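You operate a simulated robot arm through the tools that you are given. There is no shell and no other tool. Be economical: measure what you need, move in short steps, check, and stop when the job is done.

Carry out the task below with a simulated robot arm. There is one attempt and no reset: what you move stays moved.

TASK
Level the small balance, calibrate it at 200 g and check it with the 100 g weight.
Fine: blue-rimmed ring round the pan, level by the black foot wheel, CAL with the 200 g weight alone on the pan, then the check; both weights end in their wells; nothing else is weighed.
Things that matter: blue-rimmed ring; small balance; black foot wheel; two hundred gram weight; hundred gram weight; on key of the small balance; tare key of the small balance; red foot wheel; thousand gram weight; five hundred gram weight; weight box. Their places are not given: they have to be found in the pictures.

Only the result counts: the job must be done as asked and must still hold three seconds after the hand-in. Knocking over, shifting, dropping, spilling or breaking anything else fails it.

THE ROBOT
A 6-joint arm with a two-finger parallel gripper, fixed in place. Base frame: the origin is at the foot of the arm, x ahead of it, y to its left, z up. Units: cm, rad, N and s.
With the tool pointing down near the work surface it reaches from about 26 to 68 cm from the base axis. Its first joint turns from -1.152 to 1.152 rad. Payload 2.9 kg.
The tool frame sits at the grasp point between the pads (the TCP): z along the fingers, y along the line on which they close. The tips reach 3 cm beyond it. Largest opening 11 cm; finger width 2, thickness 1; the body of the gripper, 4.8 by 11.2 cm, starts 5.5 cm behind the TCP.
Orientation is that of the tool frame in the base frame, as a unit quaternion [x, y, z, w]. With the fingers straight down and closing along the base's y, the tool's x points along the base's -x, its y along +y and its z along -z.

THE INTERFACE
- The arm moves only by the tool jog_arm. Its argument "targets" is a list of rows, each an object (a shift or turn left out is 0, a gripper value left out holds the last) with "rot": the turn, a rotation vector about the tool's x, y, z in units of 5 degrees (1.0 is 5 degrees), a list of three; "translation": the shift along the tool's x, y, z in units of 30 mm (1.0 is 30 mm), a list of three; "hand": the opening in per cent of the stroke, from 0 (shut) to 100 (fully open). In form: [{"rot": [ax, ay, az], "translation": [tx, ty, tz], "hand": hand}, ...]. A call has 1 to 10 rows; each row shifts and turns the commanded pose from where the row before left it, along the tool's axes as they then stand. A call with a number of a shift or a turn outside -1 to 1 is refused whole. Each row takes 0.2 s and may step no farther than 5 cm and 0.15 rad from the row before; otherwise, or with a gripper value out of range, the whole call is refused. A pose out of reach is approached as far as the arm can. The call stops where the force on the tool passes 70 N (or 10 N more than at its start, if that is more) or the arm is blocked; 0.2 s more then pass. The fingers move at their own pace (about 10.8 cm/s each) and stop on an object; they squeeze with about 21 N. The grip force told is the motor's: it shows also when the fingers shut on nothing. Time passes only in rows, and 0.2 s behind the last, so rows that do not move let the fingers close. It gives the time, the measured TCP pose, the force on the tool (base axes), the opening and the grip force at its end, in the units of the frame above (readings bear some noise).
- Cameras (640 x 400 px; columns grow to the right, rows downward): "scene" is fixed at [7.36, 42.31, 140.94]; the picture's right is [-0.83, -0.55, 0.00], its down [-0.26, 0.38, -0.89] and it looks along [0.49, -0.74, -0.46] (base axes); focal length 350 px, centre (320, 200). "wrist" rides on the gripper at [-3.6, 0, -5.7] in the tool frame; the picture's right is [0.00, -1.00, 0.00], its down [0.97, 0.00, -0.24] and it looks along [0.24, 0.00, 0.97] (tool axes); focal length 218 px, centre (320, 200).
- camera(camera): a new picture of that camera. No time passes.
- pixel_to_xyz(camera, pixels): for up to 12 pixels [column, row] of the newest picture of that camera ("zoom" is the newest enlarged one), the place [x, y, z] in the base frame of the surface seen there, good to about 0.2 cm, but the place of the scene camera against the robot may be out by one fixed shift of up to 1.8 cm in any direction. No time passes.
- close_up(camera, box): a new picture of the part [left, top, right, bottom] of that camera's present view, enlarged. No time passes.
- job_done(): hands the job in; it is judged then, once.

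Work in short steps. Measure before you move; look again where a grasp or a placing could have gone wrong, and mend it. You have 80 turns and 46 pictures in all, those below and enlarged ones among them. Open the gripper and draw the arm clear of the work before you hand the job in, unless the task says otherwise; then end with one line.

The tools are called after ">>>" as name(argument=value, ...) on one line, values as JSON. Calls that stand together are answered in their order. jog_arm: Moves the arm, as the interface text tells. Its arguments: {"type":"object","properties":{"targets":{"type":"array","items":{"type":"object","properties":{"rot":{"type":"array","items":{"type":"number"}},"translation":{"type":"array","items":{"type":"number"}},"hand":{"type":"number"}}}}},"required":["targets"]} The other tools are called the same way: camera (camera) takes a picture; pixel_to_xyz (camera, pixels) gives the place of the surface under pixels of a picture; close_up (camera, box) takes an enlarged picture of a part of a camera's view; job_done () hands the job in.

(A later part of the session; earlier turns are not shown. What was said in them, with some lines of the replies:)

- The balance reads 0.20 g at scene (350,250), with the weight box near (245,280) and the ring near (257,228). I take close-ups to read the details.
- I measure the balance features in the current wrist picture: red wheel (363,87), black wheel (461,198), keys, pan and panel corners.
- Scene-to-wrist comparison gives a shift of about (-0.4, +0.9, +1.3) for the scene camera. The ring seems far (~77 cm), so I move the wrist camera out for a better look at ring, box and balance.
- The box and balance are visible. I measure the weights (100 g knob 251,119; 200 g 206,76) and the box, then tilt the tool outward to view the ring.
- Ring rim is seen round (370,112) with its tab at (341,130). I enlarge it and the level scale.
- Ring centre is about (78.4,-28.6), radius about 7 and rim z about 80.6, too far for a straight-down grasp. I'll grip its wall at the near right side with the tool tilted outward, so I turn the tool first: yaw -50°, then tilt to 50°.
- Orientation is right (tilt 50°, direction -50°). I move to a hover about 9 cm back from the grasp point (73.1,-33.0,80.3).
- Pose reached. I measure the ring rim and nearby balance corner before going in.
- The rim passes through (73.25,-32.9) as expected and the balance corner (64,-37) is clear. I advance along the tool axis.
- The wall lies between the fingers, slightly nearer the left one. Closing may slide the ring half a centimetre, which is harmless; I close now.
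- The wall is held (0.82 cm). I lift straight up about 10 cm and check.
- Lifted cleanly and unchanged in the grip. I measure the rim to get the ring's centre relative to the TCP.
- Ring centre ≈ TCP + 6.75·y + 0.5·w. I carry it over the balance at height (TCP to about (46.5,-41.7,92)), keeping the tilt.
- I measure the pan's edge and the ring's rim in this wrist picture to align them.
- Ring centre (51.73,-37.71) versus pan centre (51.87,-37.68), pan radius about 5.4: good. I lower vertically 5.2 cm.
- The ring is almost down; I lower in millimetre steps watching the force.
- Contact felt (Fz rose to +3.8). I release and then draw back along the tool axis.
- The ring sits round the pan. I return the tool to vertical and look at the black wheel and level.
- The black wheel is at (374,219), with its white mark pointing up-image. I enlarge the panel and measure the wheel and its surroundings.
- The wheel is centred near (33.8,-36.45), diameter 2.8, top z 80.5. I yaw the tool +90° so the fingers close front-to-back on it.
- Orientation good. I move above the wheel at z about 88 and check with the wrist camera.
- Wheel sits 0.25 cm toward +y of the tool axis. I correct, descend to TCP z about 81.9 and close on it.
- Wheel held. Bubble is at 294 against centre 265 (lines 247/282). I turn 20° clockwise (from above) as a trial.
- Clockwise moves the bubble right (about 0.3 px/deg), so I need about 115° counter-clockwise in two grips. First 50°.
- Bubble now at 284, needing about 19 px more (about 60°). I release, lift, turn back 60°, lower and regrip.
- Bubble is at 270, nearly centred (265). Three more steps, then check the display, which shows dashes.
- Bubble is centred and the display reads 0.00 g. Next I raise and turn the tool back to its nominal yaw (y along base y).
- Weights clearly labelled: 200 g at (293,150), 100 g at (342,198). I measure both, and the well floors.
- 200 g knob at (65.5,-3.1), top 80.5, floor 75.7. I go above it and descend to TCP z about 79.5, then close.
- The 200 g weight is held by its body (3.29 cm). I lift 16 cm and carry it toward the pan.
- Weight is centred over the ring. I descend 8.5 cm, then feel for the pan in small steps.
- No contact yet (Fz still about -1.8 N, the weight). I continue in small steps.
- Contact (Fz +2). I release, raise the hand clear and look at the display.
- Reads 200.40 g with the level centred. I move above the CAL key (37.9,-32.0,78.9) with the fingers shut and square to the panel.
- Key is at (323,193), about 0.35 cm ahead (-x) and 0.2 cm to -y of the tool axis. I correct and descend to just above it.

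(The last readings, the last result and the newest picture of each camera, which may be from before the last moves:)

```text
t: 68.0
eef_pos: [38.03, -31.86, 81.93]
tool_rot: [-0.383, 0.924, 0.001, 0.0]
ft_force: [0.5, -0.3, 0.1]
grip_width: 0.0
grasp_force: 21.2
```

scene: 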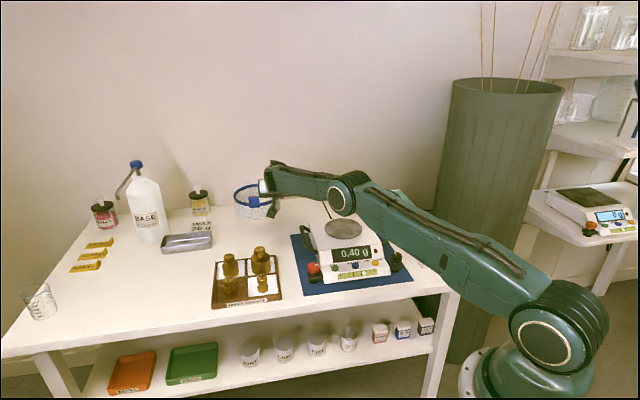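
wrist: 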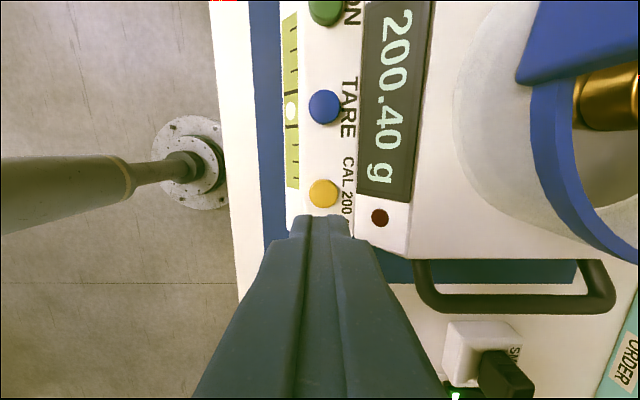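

No contact yet; I keep stepping down by 1.5 mm.

>>> jog_arm(targets=[{"translation": [0, 0, 0.05]}, {}])

>>> jog_arm(targets=[{"translation": [0, 0, 0.05]}, {}])

>>> close_up(camera="scene", box=[290, 190, 430, 290])

```text
t: 68.6
eef_pos: [38.09, -31.73, 81.84]
tool_rot: [-0.382, 0.924, 0.0, -0.001]
ft_force: [-0.1, 0.6, 0.9]
grip_width: 0.01
grasp_force: 21.0
```

```text
t: 69.2
eef_pos: [38.16, -31.77, 81.53]
tool_rot: [-0.383, 0.924, 0.0, -0.001]
ft_force: [0.1, 1.3, 3.2]
grip_width: 0.01
grasp_force: 20.8
```

```text
4.00 times, centred on (360, 240) of scene
```

zoom: 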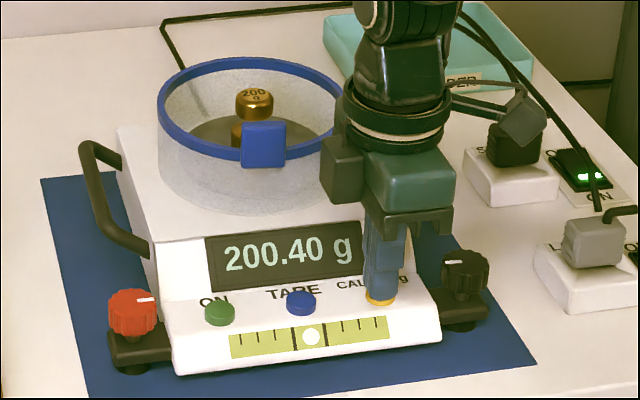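

The key is being touched (3.2 N). I press a little more, hold, and look.

>>> jog_arm(targets=[{"translation": [0, 0, 0.04]}, {}, {}])

>>> close_up(camera="scene", box=[290, 190, 430, 290])

```text
t: 70.0
eef_pos: [37.94, -31.77, 81.62]
tool_rot: [-0.382, 0.924, 0.0, 0.0]
ft_force: [2.7, -0.3, 5.5]
grip_width: 0.01
grasp_force: 21.3
```

```text
4.00 times, centred on (360, 240) of scene
```

zoom: 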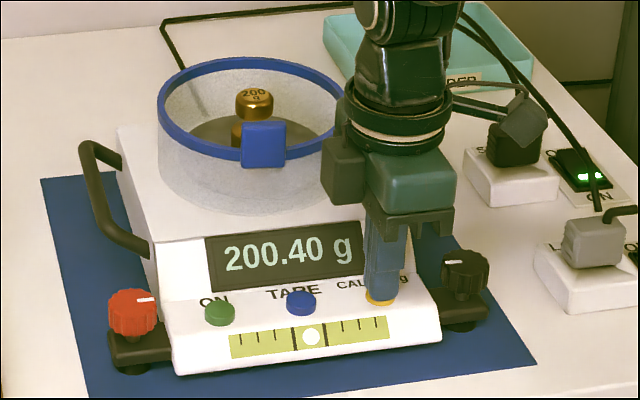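

Still 200.40; I press further, watching the force for the key's end stop.

>>> jog_arm(targets=[{"translation": [0, 0, 0.04]}, {}])

>>> jog_arm(targets=[{"translation": [0, 0, 0.04]}, {}, {}])

>>> close_up(camera="scene", box=[290, 190, 430, 290])

```text
t: 70.6
eef_pos: [38.03, -32.0, 81.36]
tool_rot: [-0.383, 0.924, 0.0, 0.0]
ft_force: [0.5, 1.8, 9.5]
grip_width: 0.02
grasp_force: 21.3
```

```text
t: 71.4
eef_pos: [37.95, -31.87, 81.29]
tool_rot: [-0.383, 0.924, 0.0, 0.0]
ft_force: [-3.3, 1.9, 12.5]
grip_width: 0.0
grasp_force: 21.0
```

```text
4.00 times, centred on (360, 240) of scene
```

zoom: 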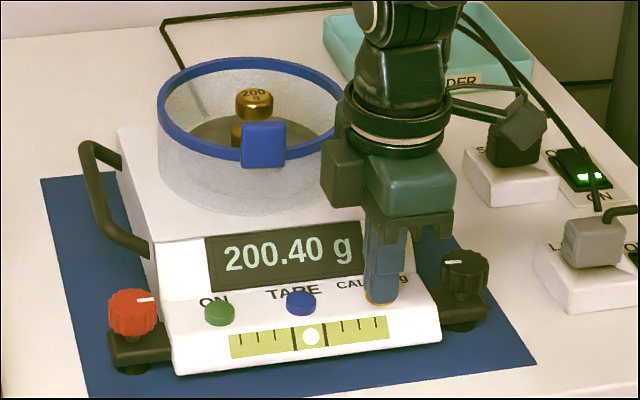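

Force rises like a spring (12.5 N); I press 2.5 mm more and hold a second.

>>> jog_arm(targets=[{"translation": [0, 0, 0.04]}, {"translation": [0, 0, 0.04]}, {}, {}, {}, {}])

>>> close_up(camera="scene", box=[290, 190, 430, 290])

```text
t: 72.8
eef_pos: [38.08, -31.89, 81.19]
tool_rot: [-0.382, 0.924, -0.001, 0.0]
ft_force: [-12.0, -0.7, 34.6]
grip_width: 0.02
grasp_force: 21.2
```

```text
4.00 times, centred on (360, 240) of scene
```

zoom: 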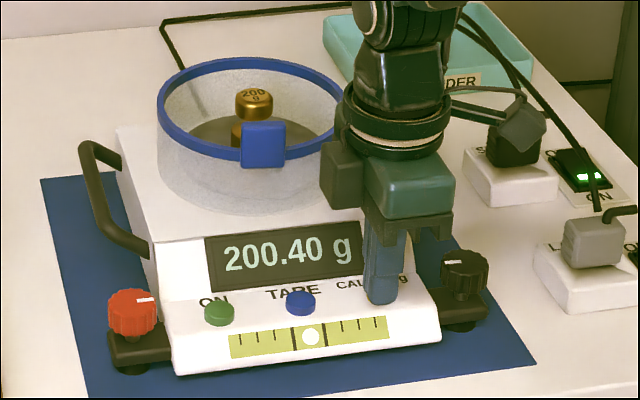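

The key has bottomed (34 N). I release it, rise clear and read the display.

>>> jog_arm(targets=[{"translation": [0, 0, -0.15]}, {"translation": [0, 0, -0.5]}, {"translation": [0, 0, -0.8]}, {"translation": [0, 0, -1]}, {}, {}])

>>> close_up(camera="scene", box=[290, 190, 430, 290])

```text
t: 74.2
eef_pos: [37.93, -31.72, 88.34]
tool_rot: [-0.383, 0.924, 0.0, 0.0]
ft_force: [0.3, 0.1, 0.6]
grip_width: 0.0
grasp_force: 20.6
```

```text
4.00 times, centred on (360, 240) of scene
```

zoom: 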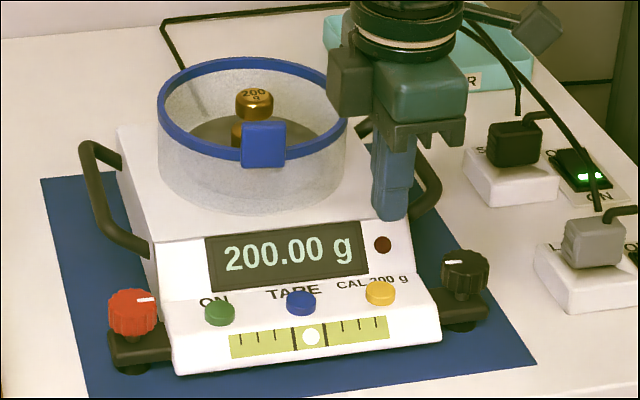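

Calibrated: display reads 200.00 g. I go back up, turn to nominal yaw and position over the 200 g weight.

>>> jog_arm(targets=[{"rot": [0, 0, 1], "translation": [0, 0, -0.4]}, {"rot": [0, 0, 1], "translation": [0, 0, -0.4]}, {"rot": [0, 0, 1], "translation": [0, 0, -0.4]}, {"rot": [0, 0, 1], "translation": [0, 0, -0.4]}, {"rot": [0, 0, 1], "translation": [0, 0, -0.4]}, {"rot": [0, 0, 1], "translation": [0, 0, -0.4]}, {"rot": [0, 0, 1], "translation": [0, 0, -0.4]}, {"rot": [0, 0, 1], "translation": [0, 0, -0.4]}, {"rot": [0, 0, 1], "translation": [0, 0, -0.4]}])

>>> jog_arm(targets=[{"translation": [-0.914, -0.4, 0], "hand": 45}, {"translation": [-0.914, -0.4, 0]}, {"translation": [-0.914, -0.4, 0]}, {"translation": [-0.914, -0.4, 0]}, {"translation": [-0.914, -0.4, 0]}, {}])

>>> camera(camera="wrist")

```text
t: 76.2
eef_pos: [38.06, -31.92, 99.2]
tool_rot: [0.001, 1.0, 0.001, -0.001]
ft_force: [0.1, 1.3, -0.2]
grip_width: 0.01
grasp_force: 21.1
```

```text
t: 77.6
eef_pos: [51.69, -37.73, 99.22]
tool_rot: [0.0, 1.0, 0.0, 0.0]
ft_force: [-0.2, 0.3, -0.3]
grip_width: 4.96
grasp_force: 0.2
```

```text
8 pictures are left
```

wrist: 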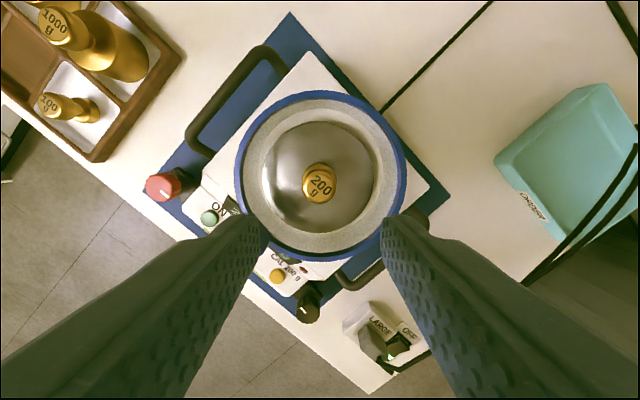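

Weight knob at (319,183). I measure its exact place.

>>> pixel_to_xyz(camera="wrist", pixels=[[320, 185], [320, 175], [320, 197], [306, 186], [334, 186]])

```text
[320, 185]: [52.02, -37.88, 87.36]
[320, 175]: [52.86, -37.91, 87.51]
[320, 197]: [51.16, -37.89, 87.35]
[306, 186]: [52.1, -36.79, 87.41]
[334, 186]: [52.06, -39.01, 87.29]
```

Weight at (52.0,-37.9). I centre on it, descend to z 86.6 and grip.

>>> jog_arm(targets=[{"translation": [-0.09, -0.04, 0.6]}, {"translation": [0, 0, 0.8]}, {"translation": [0, 0, 0.8]}, {"translation": [0, 0, 0.8]}, {"translation": [0, 0, 0.8]}, {"translation": [0, 0, 0.37]}, {}])

>>> jog_arm(targets=[{"hand": 35}, {"hand": 20}, {"hand": 0}, {"hand": 0}, {}])

>>> jog_arm(targets=[{"translation": [0, 0, -0.4]}, {"translation": [0, 0, -0.7]}, {"translation": [0, 0, -1]}, {"translation": [0, 0, -1]}, {}])

```text
t: 79.2
eef_pos: [51.94, -38.05, 86.56]
tool_rot: [0.001, 1.0, 0.0, 0.0]
ft_force: [-0.5, -0.6, -0.2]
grip_width: 4.97
grasp_force: 0.2
```

```text
t: 80.4
eef_pos: [51.87, -37.97, 86.73]
tool_rot: [0.001, 1.0, 0.0, -0.001]
ft_force: [-0.1, -0.5, 1.1]
grip_width: 3.29
grasp_force: 20.8
```

```text
t: 81.6
eef_pos: [52.0, -37.89, 95.87]
tool_rot: [0.0, 1.0, -0.001, 0.0]
ft_force: [-0.2, 0.8, -2.4]
grip_width: 3.28
grasp_force: 20.7
```

Held (3.28, Fz -2.4). I carry it back over its well at (65.45,-3.05).

>>> jog_arm(targets=[{"translation": [-0.374, 0.968, 0]}, {"translation": [-0.374, 0.968, 0]}, {"translation": [-0.374, 0.968, 0]}, {"translation": [-0.374, 0.968, 0]}, {"translation": [-0.374, 0.968, 0]}, {"translation": [-0.374, 0.968, 0]}])

>>> jog_arm(targets=[{"translation": [-0.374, 0.968, 0]}, {"translation": [-0.374, 0.968, 0]}, {"translation": [-0.374, 0.968, 0]}, {"translation": [-0.374, 0.968, 0]}, {"translation": [-0.374, 0.968, 0]}, {"translation": [-0.374, 0.968, 0]}, {}, {}])

```text
t: 83.0
eef_pos: [58.71, -20.74, 95.89]
tool_rot: [0.0, 1.0, 0.001, 0.0]
ft_force: [-0.2, 0.4, -2.0]
grip_width: 3.29
grasp_force: 20.6
```

```text
t: 84.8
eef_pos: [65.39, -3.39, 95.91]
tool_rot: [0.0, 1.0, 0.0, 0.001]
ft_force: [0.0, -0.3, -1.6]
grip_width: 3.29
grasp_force: 20.9
```

Over the well. I descend to z about 80.2, then feel for the floor.

>>> jog_arm(targets=[{"translation": [0, 0.07, 0.9]}, {"translation": [0, 0, 1]}, {"translation": [0, 0, 1]}, {"translation": [0, 0, 1]}, {"translation": [0, 0, 0.8]}, {"translation": [0, 0, 0.5]}, {}])

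>>> jog_arm(targets=[{"translation": [0, 0, 0.06]}, {}, {}])

>>> jog_arm(targets=[{"translation": [0, 0, 0.05]}, {}, {}])

>>> jog_arm(targets=[{"translation": [0, 0, 0.04]}, {}, {}])

```text
t: 86.4
eef_pos: [65.45, -3.04, 80.61]
tool_rot: [0.0, 1.0, -0.001, 0.0]
ft_force: [-0.6, -0.5, -1.7]
grip_width: 3.28
grasp_force: 21.0
```

```text
t: 87.2
eef_pos: [65.42, -2.99, 80.33]
tool_rot: [-0.001, 1.0, 0.0, 0.0]
ft_force: [-0.3, -0.1, -1.1]
grip_width: 3.28
grasp_force: 20.5
```

```text
t: 88.0
eef_pos: [65.43, -2.92, 80.0]
tool_rot: [0.0, 1.0, 0.0, 0.0]
ft_force: [0.9, 0.2, -2.0]
grip_width: 3.27
grasp_force: 21.0
```

```text
t: 88.8
eef_pos: [65.34, -2.87, 80.01]
tool_rot: [0.0, 1.0, -0.001, 0.0]
ft_force: [-0.8, 0.3, -1.0]
grip_width: 3.29
grasp_force: 20.6
```

Not yet on the floor; a few more millimetre steps.

>>> jog_arm(targets=[{"translation": [0, 0, 0.04]}, {}, {}])

>>> jog_arm(targets=[{"translation": [0, 0, 0.04]}, {}, {}])

>>> jog_arm(targets=[{"translation": [0, 0, 0.03]}, {}, {}])

```text
t: 89.6
eef_pos: [65.38, -2.9, 79.85]
tool_rot: [0.0, 1.0, -0.001, 0.0]
ft_force: [-1.2, 0.0, -1.1]
grip_width: 3.29
grasp_force: 20.3
```

```text
t: 90.4
eef_pos: [65.33, -2.99, 79.76]
tool_rot: [0.0, 1.0, 0.001, 0.0]
ft_force: [-0.5, 0.4, 0.8]
grip_width: 3.29
grasp_force: 21.4
```

```text
t: 91.2
eef_pos: [65.35, -2.93, 79.73]
tool_rot: [0.001, 1.0, -0.001, 0.0]
ft_force: [-3.0, -2.4, 12.0]
grip_width: 3.29
grasp_force: 20.5
```

On the floor (Fz +12). I release, rise and shift over the 100 g weight, then look.

>>> jog_arm(targets=[{"hand": 35}, {"hand": 45}, {}, {"translation": [0, 0, -0.5]}, {"translation": [0, 0, -1]}, {"translation": [0, 0, -1]}, {"translation": [0, 0, -1]}, {"translation": [0.94, -1, 0]}, {"translation": [0.94, -1, 0]}, {}])

>>> camera(camera="wrist")

```text
t: 93.4
eef_pos: [59.85, -8.84, 90.39]
tool_rot: [0.0, 1.0, 0.0, -0.001]
ft_force: [-0.6, -0.4, 0.3]
grip_width: 4.93
grasp_force: 0.2
```

```text
7 pictures are left
```

wrist: 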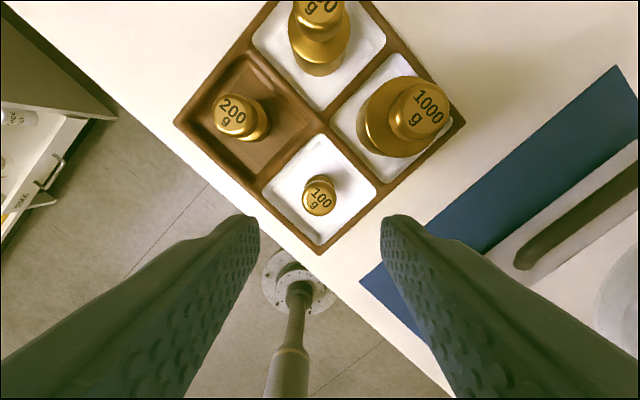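

The 200 g stands in its well. I measure the 100 g knob at (320,197).

>>> pixel_to_xyz(camera="wrist", pixels=[[320, 198], [320, 187], [320, 211], [306, 198], [334, 198], [318, 179]])

```text
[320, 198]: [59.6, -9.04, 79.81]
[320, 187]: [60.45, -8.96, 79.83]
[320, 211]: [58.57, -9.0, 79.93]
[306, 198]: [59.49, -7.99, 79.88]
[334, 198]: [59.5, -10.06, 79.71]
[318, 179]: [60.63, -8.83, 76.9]
```

100 g centre (59.55,-9.0). I descend to z about 79.2, grip and lift.

>>> jog_arm(targets=[{"translation": [0.07, -0.03, 0.5]}, {"translation": [0, 0, 0.9]}, {"translation": [0, 0, 0.9]}, {"translation": [0, 0, 0.9]}, {"translation": [0, 0, 0.53]}, {}, {"hand": 30}, {"hand": 0}, {"hand": 0}, {}])

>>> jog_arm(targets=[{"translation": [0, 0, -0.4]}, {"translation": [0, 0, -0.9]}, {"translation": [0, 0, -1]}, {"translation": [0, 0, -1]}, {"translation": [0, 0, -1]}, {"translation": [0, 0, -1]}, {}])

```text
t: 95.6
eef_pos: [59.78, -8.97, 78.77]
tool_rot: [0.0, 1.0, 0.0, 0.0]
ft_force: [-0.5, 0.1, 0.0]
grip_width: 2.76
grasp_force: 20.1
```

```text
t: 97.2
eef_pos: [59.64, -9.08, 94.84]
tool_rot: [0.0, 1.0, 0.0, 0.0]
ft_force: [0.2, -0.4, -0.7]
grip_width: 2.76
grasp_force: 20.4
```

Held (2.76 cm). I carry it over the pan centre.

>>> jog_arm(targets=[{"translation": [0.258, -0.958, 0]}, {"translation": [0.258, -0.958, 0]}, {"translation": [0.258, -0.958, 0]}, {"translation": [0.258, -0.958, 0]}, {"translation": [0.258, -0.958, 0]}, {"translation": [0.258, -0.958, 0]}, {"translation": [0.258, -0.958, 0]}, {"translation": [0.258, -0.958, 0]}, {"translation": [0.258, -0.958, 0]}, {"translation": [0.258, -0.958, 0]}])

>>> jog_arm(targets=[{"translation": [0, 0, 0.5]}, {"translation": [0, 0, 0.8]}, {"translation": [0, 0, 0.8]}, {"translation": [0, 0, 0.6]}, {"translation": [0, 0, 0.15]}, {}, {}])

```text
t: 99.4
eef_pos: [52.06, -37.89, 94.76]
tool_rot: [0.0, 1.0, 0.0, 0.0]
ft_force: [-0.3, 1.3, -1.4]
grip_width: 2.76
grasp_force: 21.1
```

```text
t: 101.0
eef_pos: [51.92, -37.62, 86.26]
tool_rot: [0.0, 1.0, 0.0, 0.0]
ft_force: [0.3, 0.0, -0.7]
grip_width: 2.77
grasp_force: 21.1
```

I feel for the pan in 1.2 mm steps.

>>> jog_arm(targets=[{"translation": [0, 0, 0.04]}, {}, {}])

>>> jog_arm(targets=[{"translation": [0, 0, 0.04]}, {}, {}])

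>>> jog_arm(targets=[{"translation": [0, 0, 0.03]}, {}, {}])

```text
t: 101.8
eef_pos: [51.92, -37.67, 86.2]
tool_rot: [0.0, 1.0, 0.0, 0.0]
ft_force: [0.2, 0.0, -2.0]
grip_width: 2.78
grasp_force: 21.4
```

```text
t: 102.6
eef_pos: [51.89, -37.73, 85.97]
tool_rot: [0.0, 1.0, 0.0, 0.001]
ft_force: [0.5, -0.5, -0.9]
grip_width: 2.76
grasp_force: 20.9
```

```text
t: 103.4
eef_pos: [51.82, -37.74, 86.0]
tool_rot: [0.0, 1.0, 0.0, 0.0]
ft_force: [-0.1, 0.2, 0.5]
grip_width: 2.79
grasp_force: 21.4
```

One more small step to confirm contact.

>>> jog_arm(targets=[{"translation": [0, 0, 0.03]}, {}, {}])

```text
t: 104.2
eef_pos: [51.79, -37.71, 85.95]
tool_rot: [0.0, 1.0, 0.0, 0.0]
ft_force: [0.1, 0.2, -1.2]
grip_width: 2.77
grasp_force: 20.9
```

Not firm yet (-1.2 N); I step again.

>>> jog_arm(targets=[{"translation": [0, 0, 0.03]}, {}, {}])

>>> jog_arm(targets=[{"translation": [0, 0, 0.03]}, {}, {}])

```text
t: 105.0
eef_pos: [51.82, -37.73, 85.78]
tool_rot: [0.001, 1.0, 0.0, 0.001]
ft_force: [-0.7, 0.4, -1.2]
grip_width: 2.75
grasp_force: 20.6
```

```text
t: 105.8
eef_pos: [51.97, -37.67, 85.73]
tool_rot: [-0.001, 1.0, 0.0, 0.0]
ft_force: [0.1, -1.0, 0.7]
grip_width: 2.8
grasp_force: 20.9
```

Likely touching; one last 0.8 mm step to be sure.

>>> jog_arm(targets=[{"translation": [0, 0, 0.027]}, {}, {}])

```text
t: 106.6
eef_pos: [51.99, -37.68, 85.68]
tool_rot: [-0.001, 1.0, 0.0, 0.0]
ft_force: [-0.8, -0.7, 2.5]
grip_width: 2.77
grasp_force: 21.2
```

Contact (+2.5 N). I release, rise clear, wait, and read the display.

>>> jog_arm(targets=[{"hand": 35}, {"hand": 45}, {}, {"translation": [0, 0, -0.5]}, {"translation": [0, 0, -0.9]}, {"translation": [0, 0, -1]}, {"translation": [0, 0, -1]}, {"translation": [0, 0, -1]}, {}, {}])

>>> jog_arm(targets=[{}, {}, {}, {}, {}, {}])

>>> close_up(camera="scene", box=[290, 190, 430, 290])

>>> camera(camera="wrist")

```text
t: 108.8
eef_pos: [51.68, -37.77, 98.68]
tool_rot: [-0.001, 1.0, -0.001, 0.0]
ft_force: [0.1, -0.2, -0.7]
grip_width: 4.95
grasp_force: 0.0
```

```text
t: 110.2
eef_pos: [51.85, -37.98, 98.68]
tool_rot: [0.0, 1.0, 0.0, 0.0]
ft_force: [1.1, -0.5, -0.1]
grip_width: 4.95
grasp_force: 0.0
```

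```text
4.00 times, centred on (360, 240) of scene
```

zoom: 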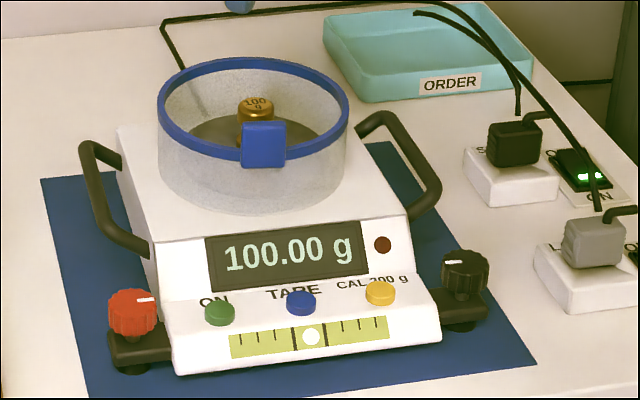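

```text
5 pictures are left
```

wrist: 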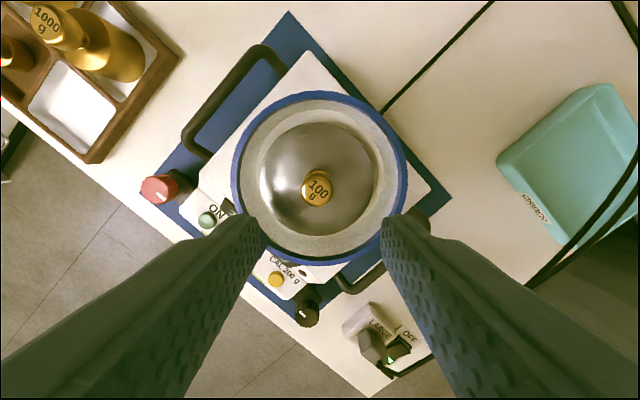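

The check reads 100.00 g. I return the 100 g weight: measure its knob at (317,187).

>>> pixel_to_xyz(camera="wrist", pixels=[[317, 188], [317, 178], [317, 199], [304, 188], [330, 188]])

```text
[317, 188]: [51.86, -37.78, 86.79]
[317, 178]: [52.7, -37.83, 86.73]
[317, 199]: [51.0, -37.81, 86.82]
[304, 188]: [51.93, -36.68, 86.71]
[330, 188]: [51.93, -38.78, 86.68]
```

Weight is on the tool axis. I descend to z about 86.1, grip and lift.

>>> jog_arm(targets=[{"translation": [0, 0, 0.8]}, {"translation": [0, 0, 0.9]}, {"translation": [0, 0, 0.9]}, {"translation": [0, 0, 0.9]}, {"translation": [0, 0, 0.7]}, {}, {"hand": 30}, {"hand": 0}, {"hand": 0}, {}])

>>> jog_arm(targets=[{"translation": [0, 0, -0.4]}, {"translation": [0, 0, -0.7]}, {"translation": [0, 0, -0.9]}, {"translation": [0, 0, -1]}, {}])

```text
t: 112.4
eef_pos: [51.81, -37.66, 86.1]
tool_rot: [0.0, 1.0, 0.0, 0.001]
ft_force: [0.0, -1.1, 0.4]
grip_width: 2.76
grasp_force: 21.4
```

```text
t: 113.6
eef_pos: [52.02, -37.47, 95.31]
tool_rot: [0.0, 1.0, 0.0, 0.0]
ft_force: [-0.1, -0.4, -0.9]
grip_width: 2.74
grasp_force: 21.6
```

Held. I carry it back over its well at (59.6,-9.0).

>>> jog_arm(targets=[{"translation": [-0.258, 0.957, 0]}, {"translation": [-0.258, 0.957, 0]}, {"translation": [-0.258, 0.957, 0]}, {"translation": [-0.258, 0.957, 0]}, {"translation": [-0.258, 0.957, 0]}, {"translation": [-0.258, 0.957, 0]}, {"translation": [-0.258, 0.957, 0]}, {"translation": [-0.258, 0.957, 0]}, {"translation": [-0.258, 0.957, 0]}, {"translation": [-0.258, 0.957, 0]}])

>>> jog_arm(targets=[{"translation": [0, 0, 0.8]}, {"translation": [0, 0, 1]}, {"translation": [0, 0, 1]}, {"translation": [0, 0, 1]}, {"translation": [0, 0, 0.8]}, {"translation": [0, 0, 0.5]}, {}, {}])

>>> jog_arm(targets=[{"translation": [0, 0, 0.05]}, {}, {}])

>>> jog_arm(targets=[{"translation": [0, 0, 0.04]}, {}, {}])

```text
t: 115.8
eef_pos: [59.68, -8.92, 95.04]
tool_rot: [-0.001, 1.0, -0.001, 0.0]
ft_force: [0.5, -0.2, -0.9]
grip_width: 2.76
grasp_force: 21.3
```

```text
t: 117.6
eef_pos: [59.81, -9.12, 79.82]
tool_rot: [0.0, 1.0, 0.0, 0.0]
ft_force: [0.7, -0.1, -0.9]
grip_width: 2.75
grasp_force: 21.2
```

```text
t: 118.4
eef_pos: [59.67, -9.17, 79.69]
tool_rot: [0.0, 1.0, 0.0, 0.001]
ft_force: [0.0, 0.1, -0.7]
grip_width: 2.78
grasp_force: 21.0
```

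```text
t: 119.2
eef_pos: [59.61, -9.22, 79.6]
tool_rot: [-0.001, 1.0, 0.001, 0.0]
ft_force: [-0.5, -0.2, -0.6]
grip_width: 2.79
grasp_force: 21.2
```

Close to the floor; I continue in small steps.

>>> jog_arm(targets=[{"translation": [0, 0, 0.04]}, {}, {}])

>>> jog_arm(targets=[{"translation": [0, 0, 0.04]}, {}, {}])

>>> jog_arm(targets=[{"translation": [0, 0, 0.03]}, {}, {}])

```text
t: 120.0
eef_pos: [59.55, -9.09, 79.58]
tool_rot: [0.0, 1.0, 0.0, 0.0]
ft_force: [0.8, -0.1, -1.0]
grip_width: 2.77
grasp_force: 20.7
```

```text
t: 120.8
eef_pos: [59.63, -9.13, 79.47]
tool_rot: [0.0, 1.0, 0.0, 0.0]
ft_force: [-0.1, 0.1, -0.5]
grip_width: 2.78
grasp_force: 21.0
```

```text
t: 121.6
eef_pos: [59.58, -9.2, 79.33]
tool_rot: [0.0, 1.0, 0.0, 0.0]
ft_force: [-0.4, 0.3, -1.4]
grip_width: 2.8
grasp_force: 20.7
```

Still hanging; more small steps.

>>> jog_arm(targets=[{"translation": [0, 0, 0.03]}, {}, {}])

>>> jog_arm(targets=[{"translation": [0, 0, 0.03]}, {}, {}])

>>> jog_arm(targets=[{"translation": [0, 0, 0.02]}, {}, {}])

```text
t: 122.4
eef_pos: [59.6, -9.13, 79.21]
tool_rot: [0.0, 1.0, 0.0, -0.001]
ft_force: [0.5, 0.4, -1.0]
grip_width: 2.76
grasp_force: 21.1
```

```text
t: 123.2
eef_pos: [59.53, -8.97, 79.29]
tool_rot: [0.0, 1.0, 0.0, 0.0]
ft_force: [0.5, -0.2, -0.8]
grip_width: 2.76
grasp_force: 21.2
```

```text
t: 124.0
eef_pos: [59.51, -9.08, 79.15]
tool_rot: [0.0, 1.0, 0.0, 0.001]
ft_force: [-0.2, 2.2, 6.9]
grip_width: 2.78
grasp_force: 20.9
```

On the floor (+6.9 N). I release, raise the arm well clear and take final pictures.

>>> jog_arm(targets=[{"hand": 35}, {"hand": 45}, {}, {"translation": [0, 0, -0.5]}, {"translation": [0, 0, -1]}, {"translation": [0, 0, -1]}, {"translation": [0, 0, -1]}, {"translation": [0.5, 0, -1]}, {"translation": [1, 0, -1]}, {"translation": [1, 0, -1]}])

>>> close_up(camera="scene", box=[190, 180, 430, 310])

>>> camera(camera="scene")

```text
t: 126.2
eef_pos: [51.89, -9.09, 98.43]
tool_rot: [0.0, 1.0, 0.0, 0.0]
ft_force: [0.1, -0.3, -0.3]
grip_width: 4.97
grasp_force: 0.1
```

```text
2.67 times, centred on (310, 245) of scene
```

zoom: 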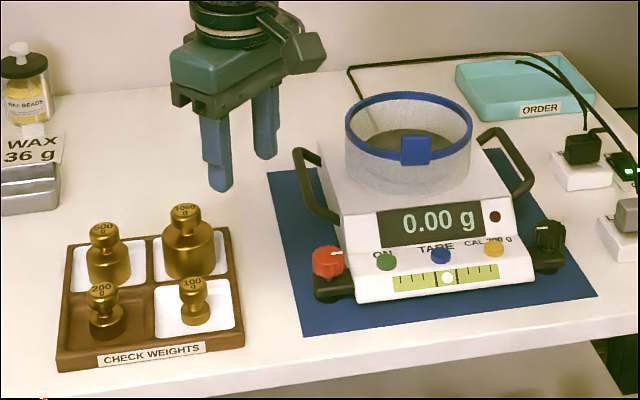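

```text
3 pictures are left
```

scene: 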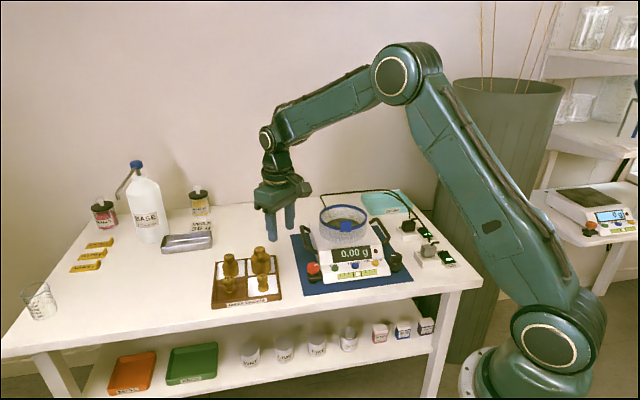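

Everything is in place: 0.00 g, bubble centred, ring round the pan, both weights in their wells. I open the gripper and raise the arm a bit more.

>>> jog_arm(targets=[{"translation": [1, 0, -1], "hand": 100}, {"translation": [1, 0, -1]}, {"translation": [1, 0, -1]}, {}, {}])

>>> job_done()

```text
t: 127.4
eef_pos: [42.98, -8.93, 107.28]
tool_rot: [0.0, 1.0, 0.0, 0.0]
ft_force: [0.6, -0.6, -0.4]
grip_width: 11.0
grasp_force: 0.1
```

```text
The job is handed in.
```

The small balance is levelled and calibrated: it read 200.00 g after CAL with the 200 g weight and 100.00 g on the check, the ring is round the pan, and both weights are back in their wells.
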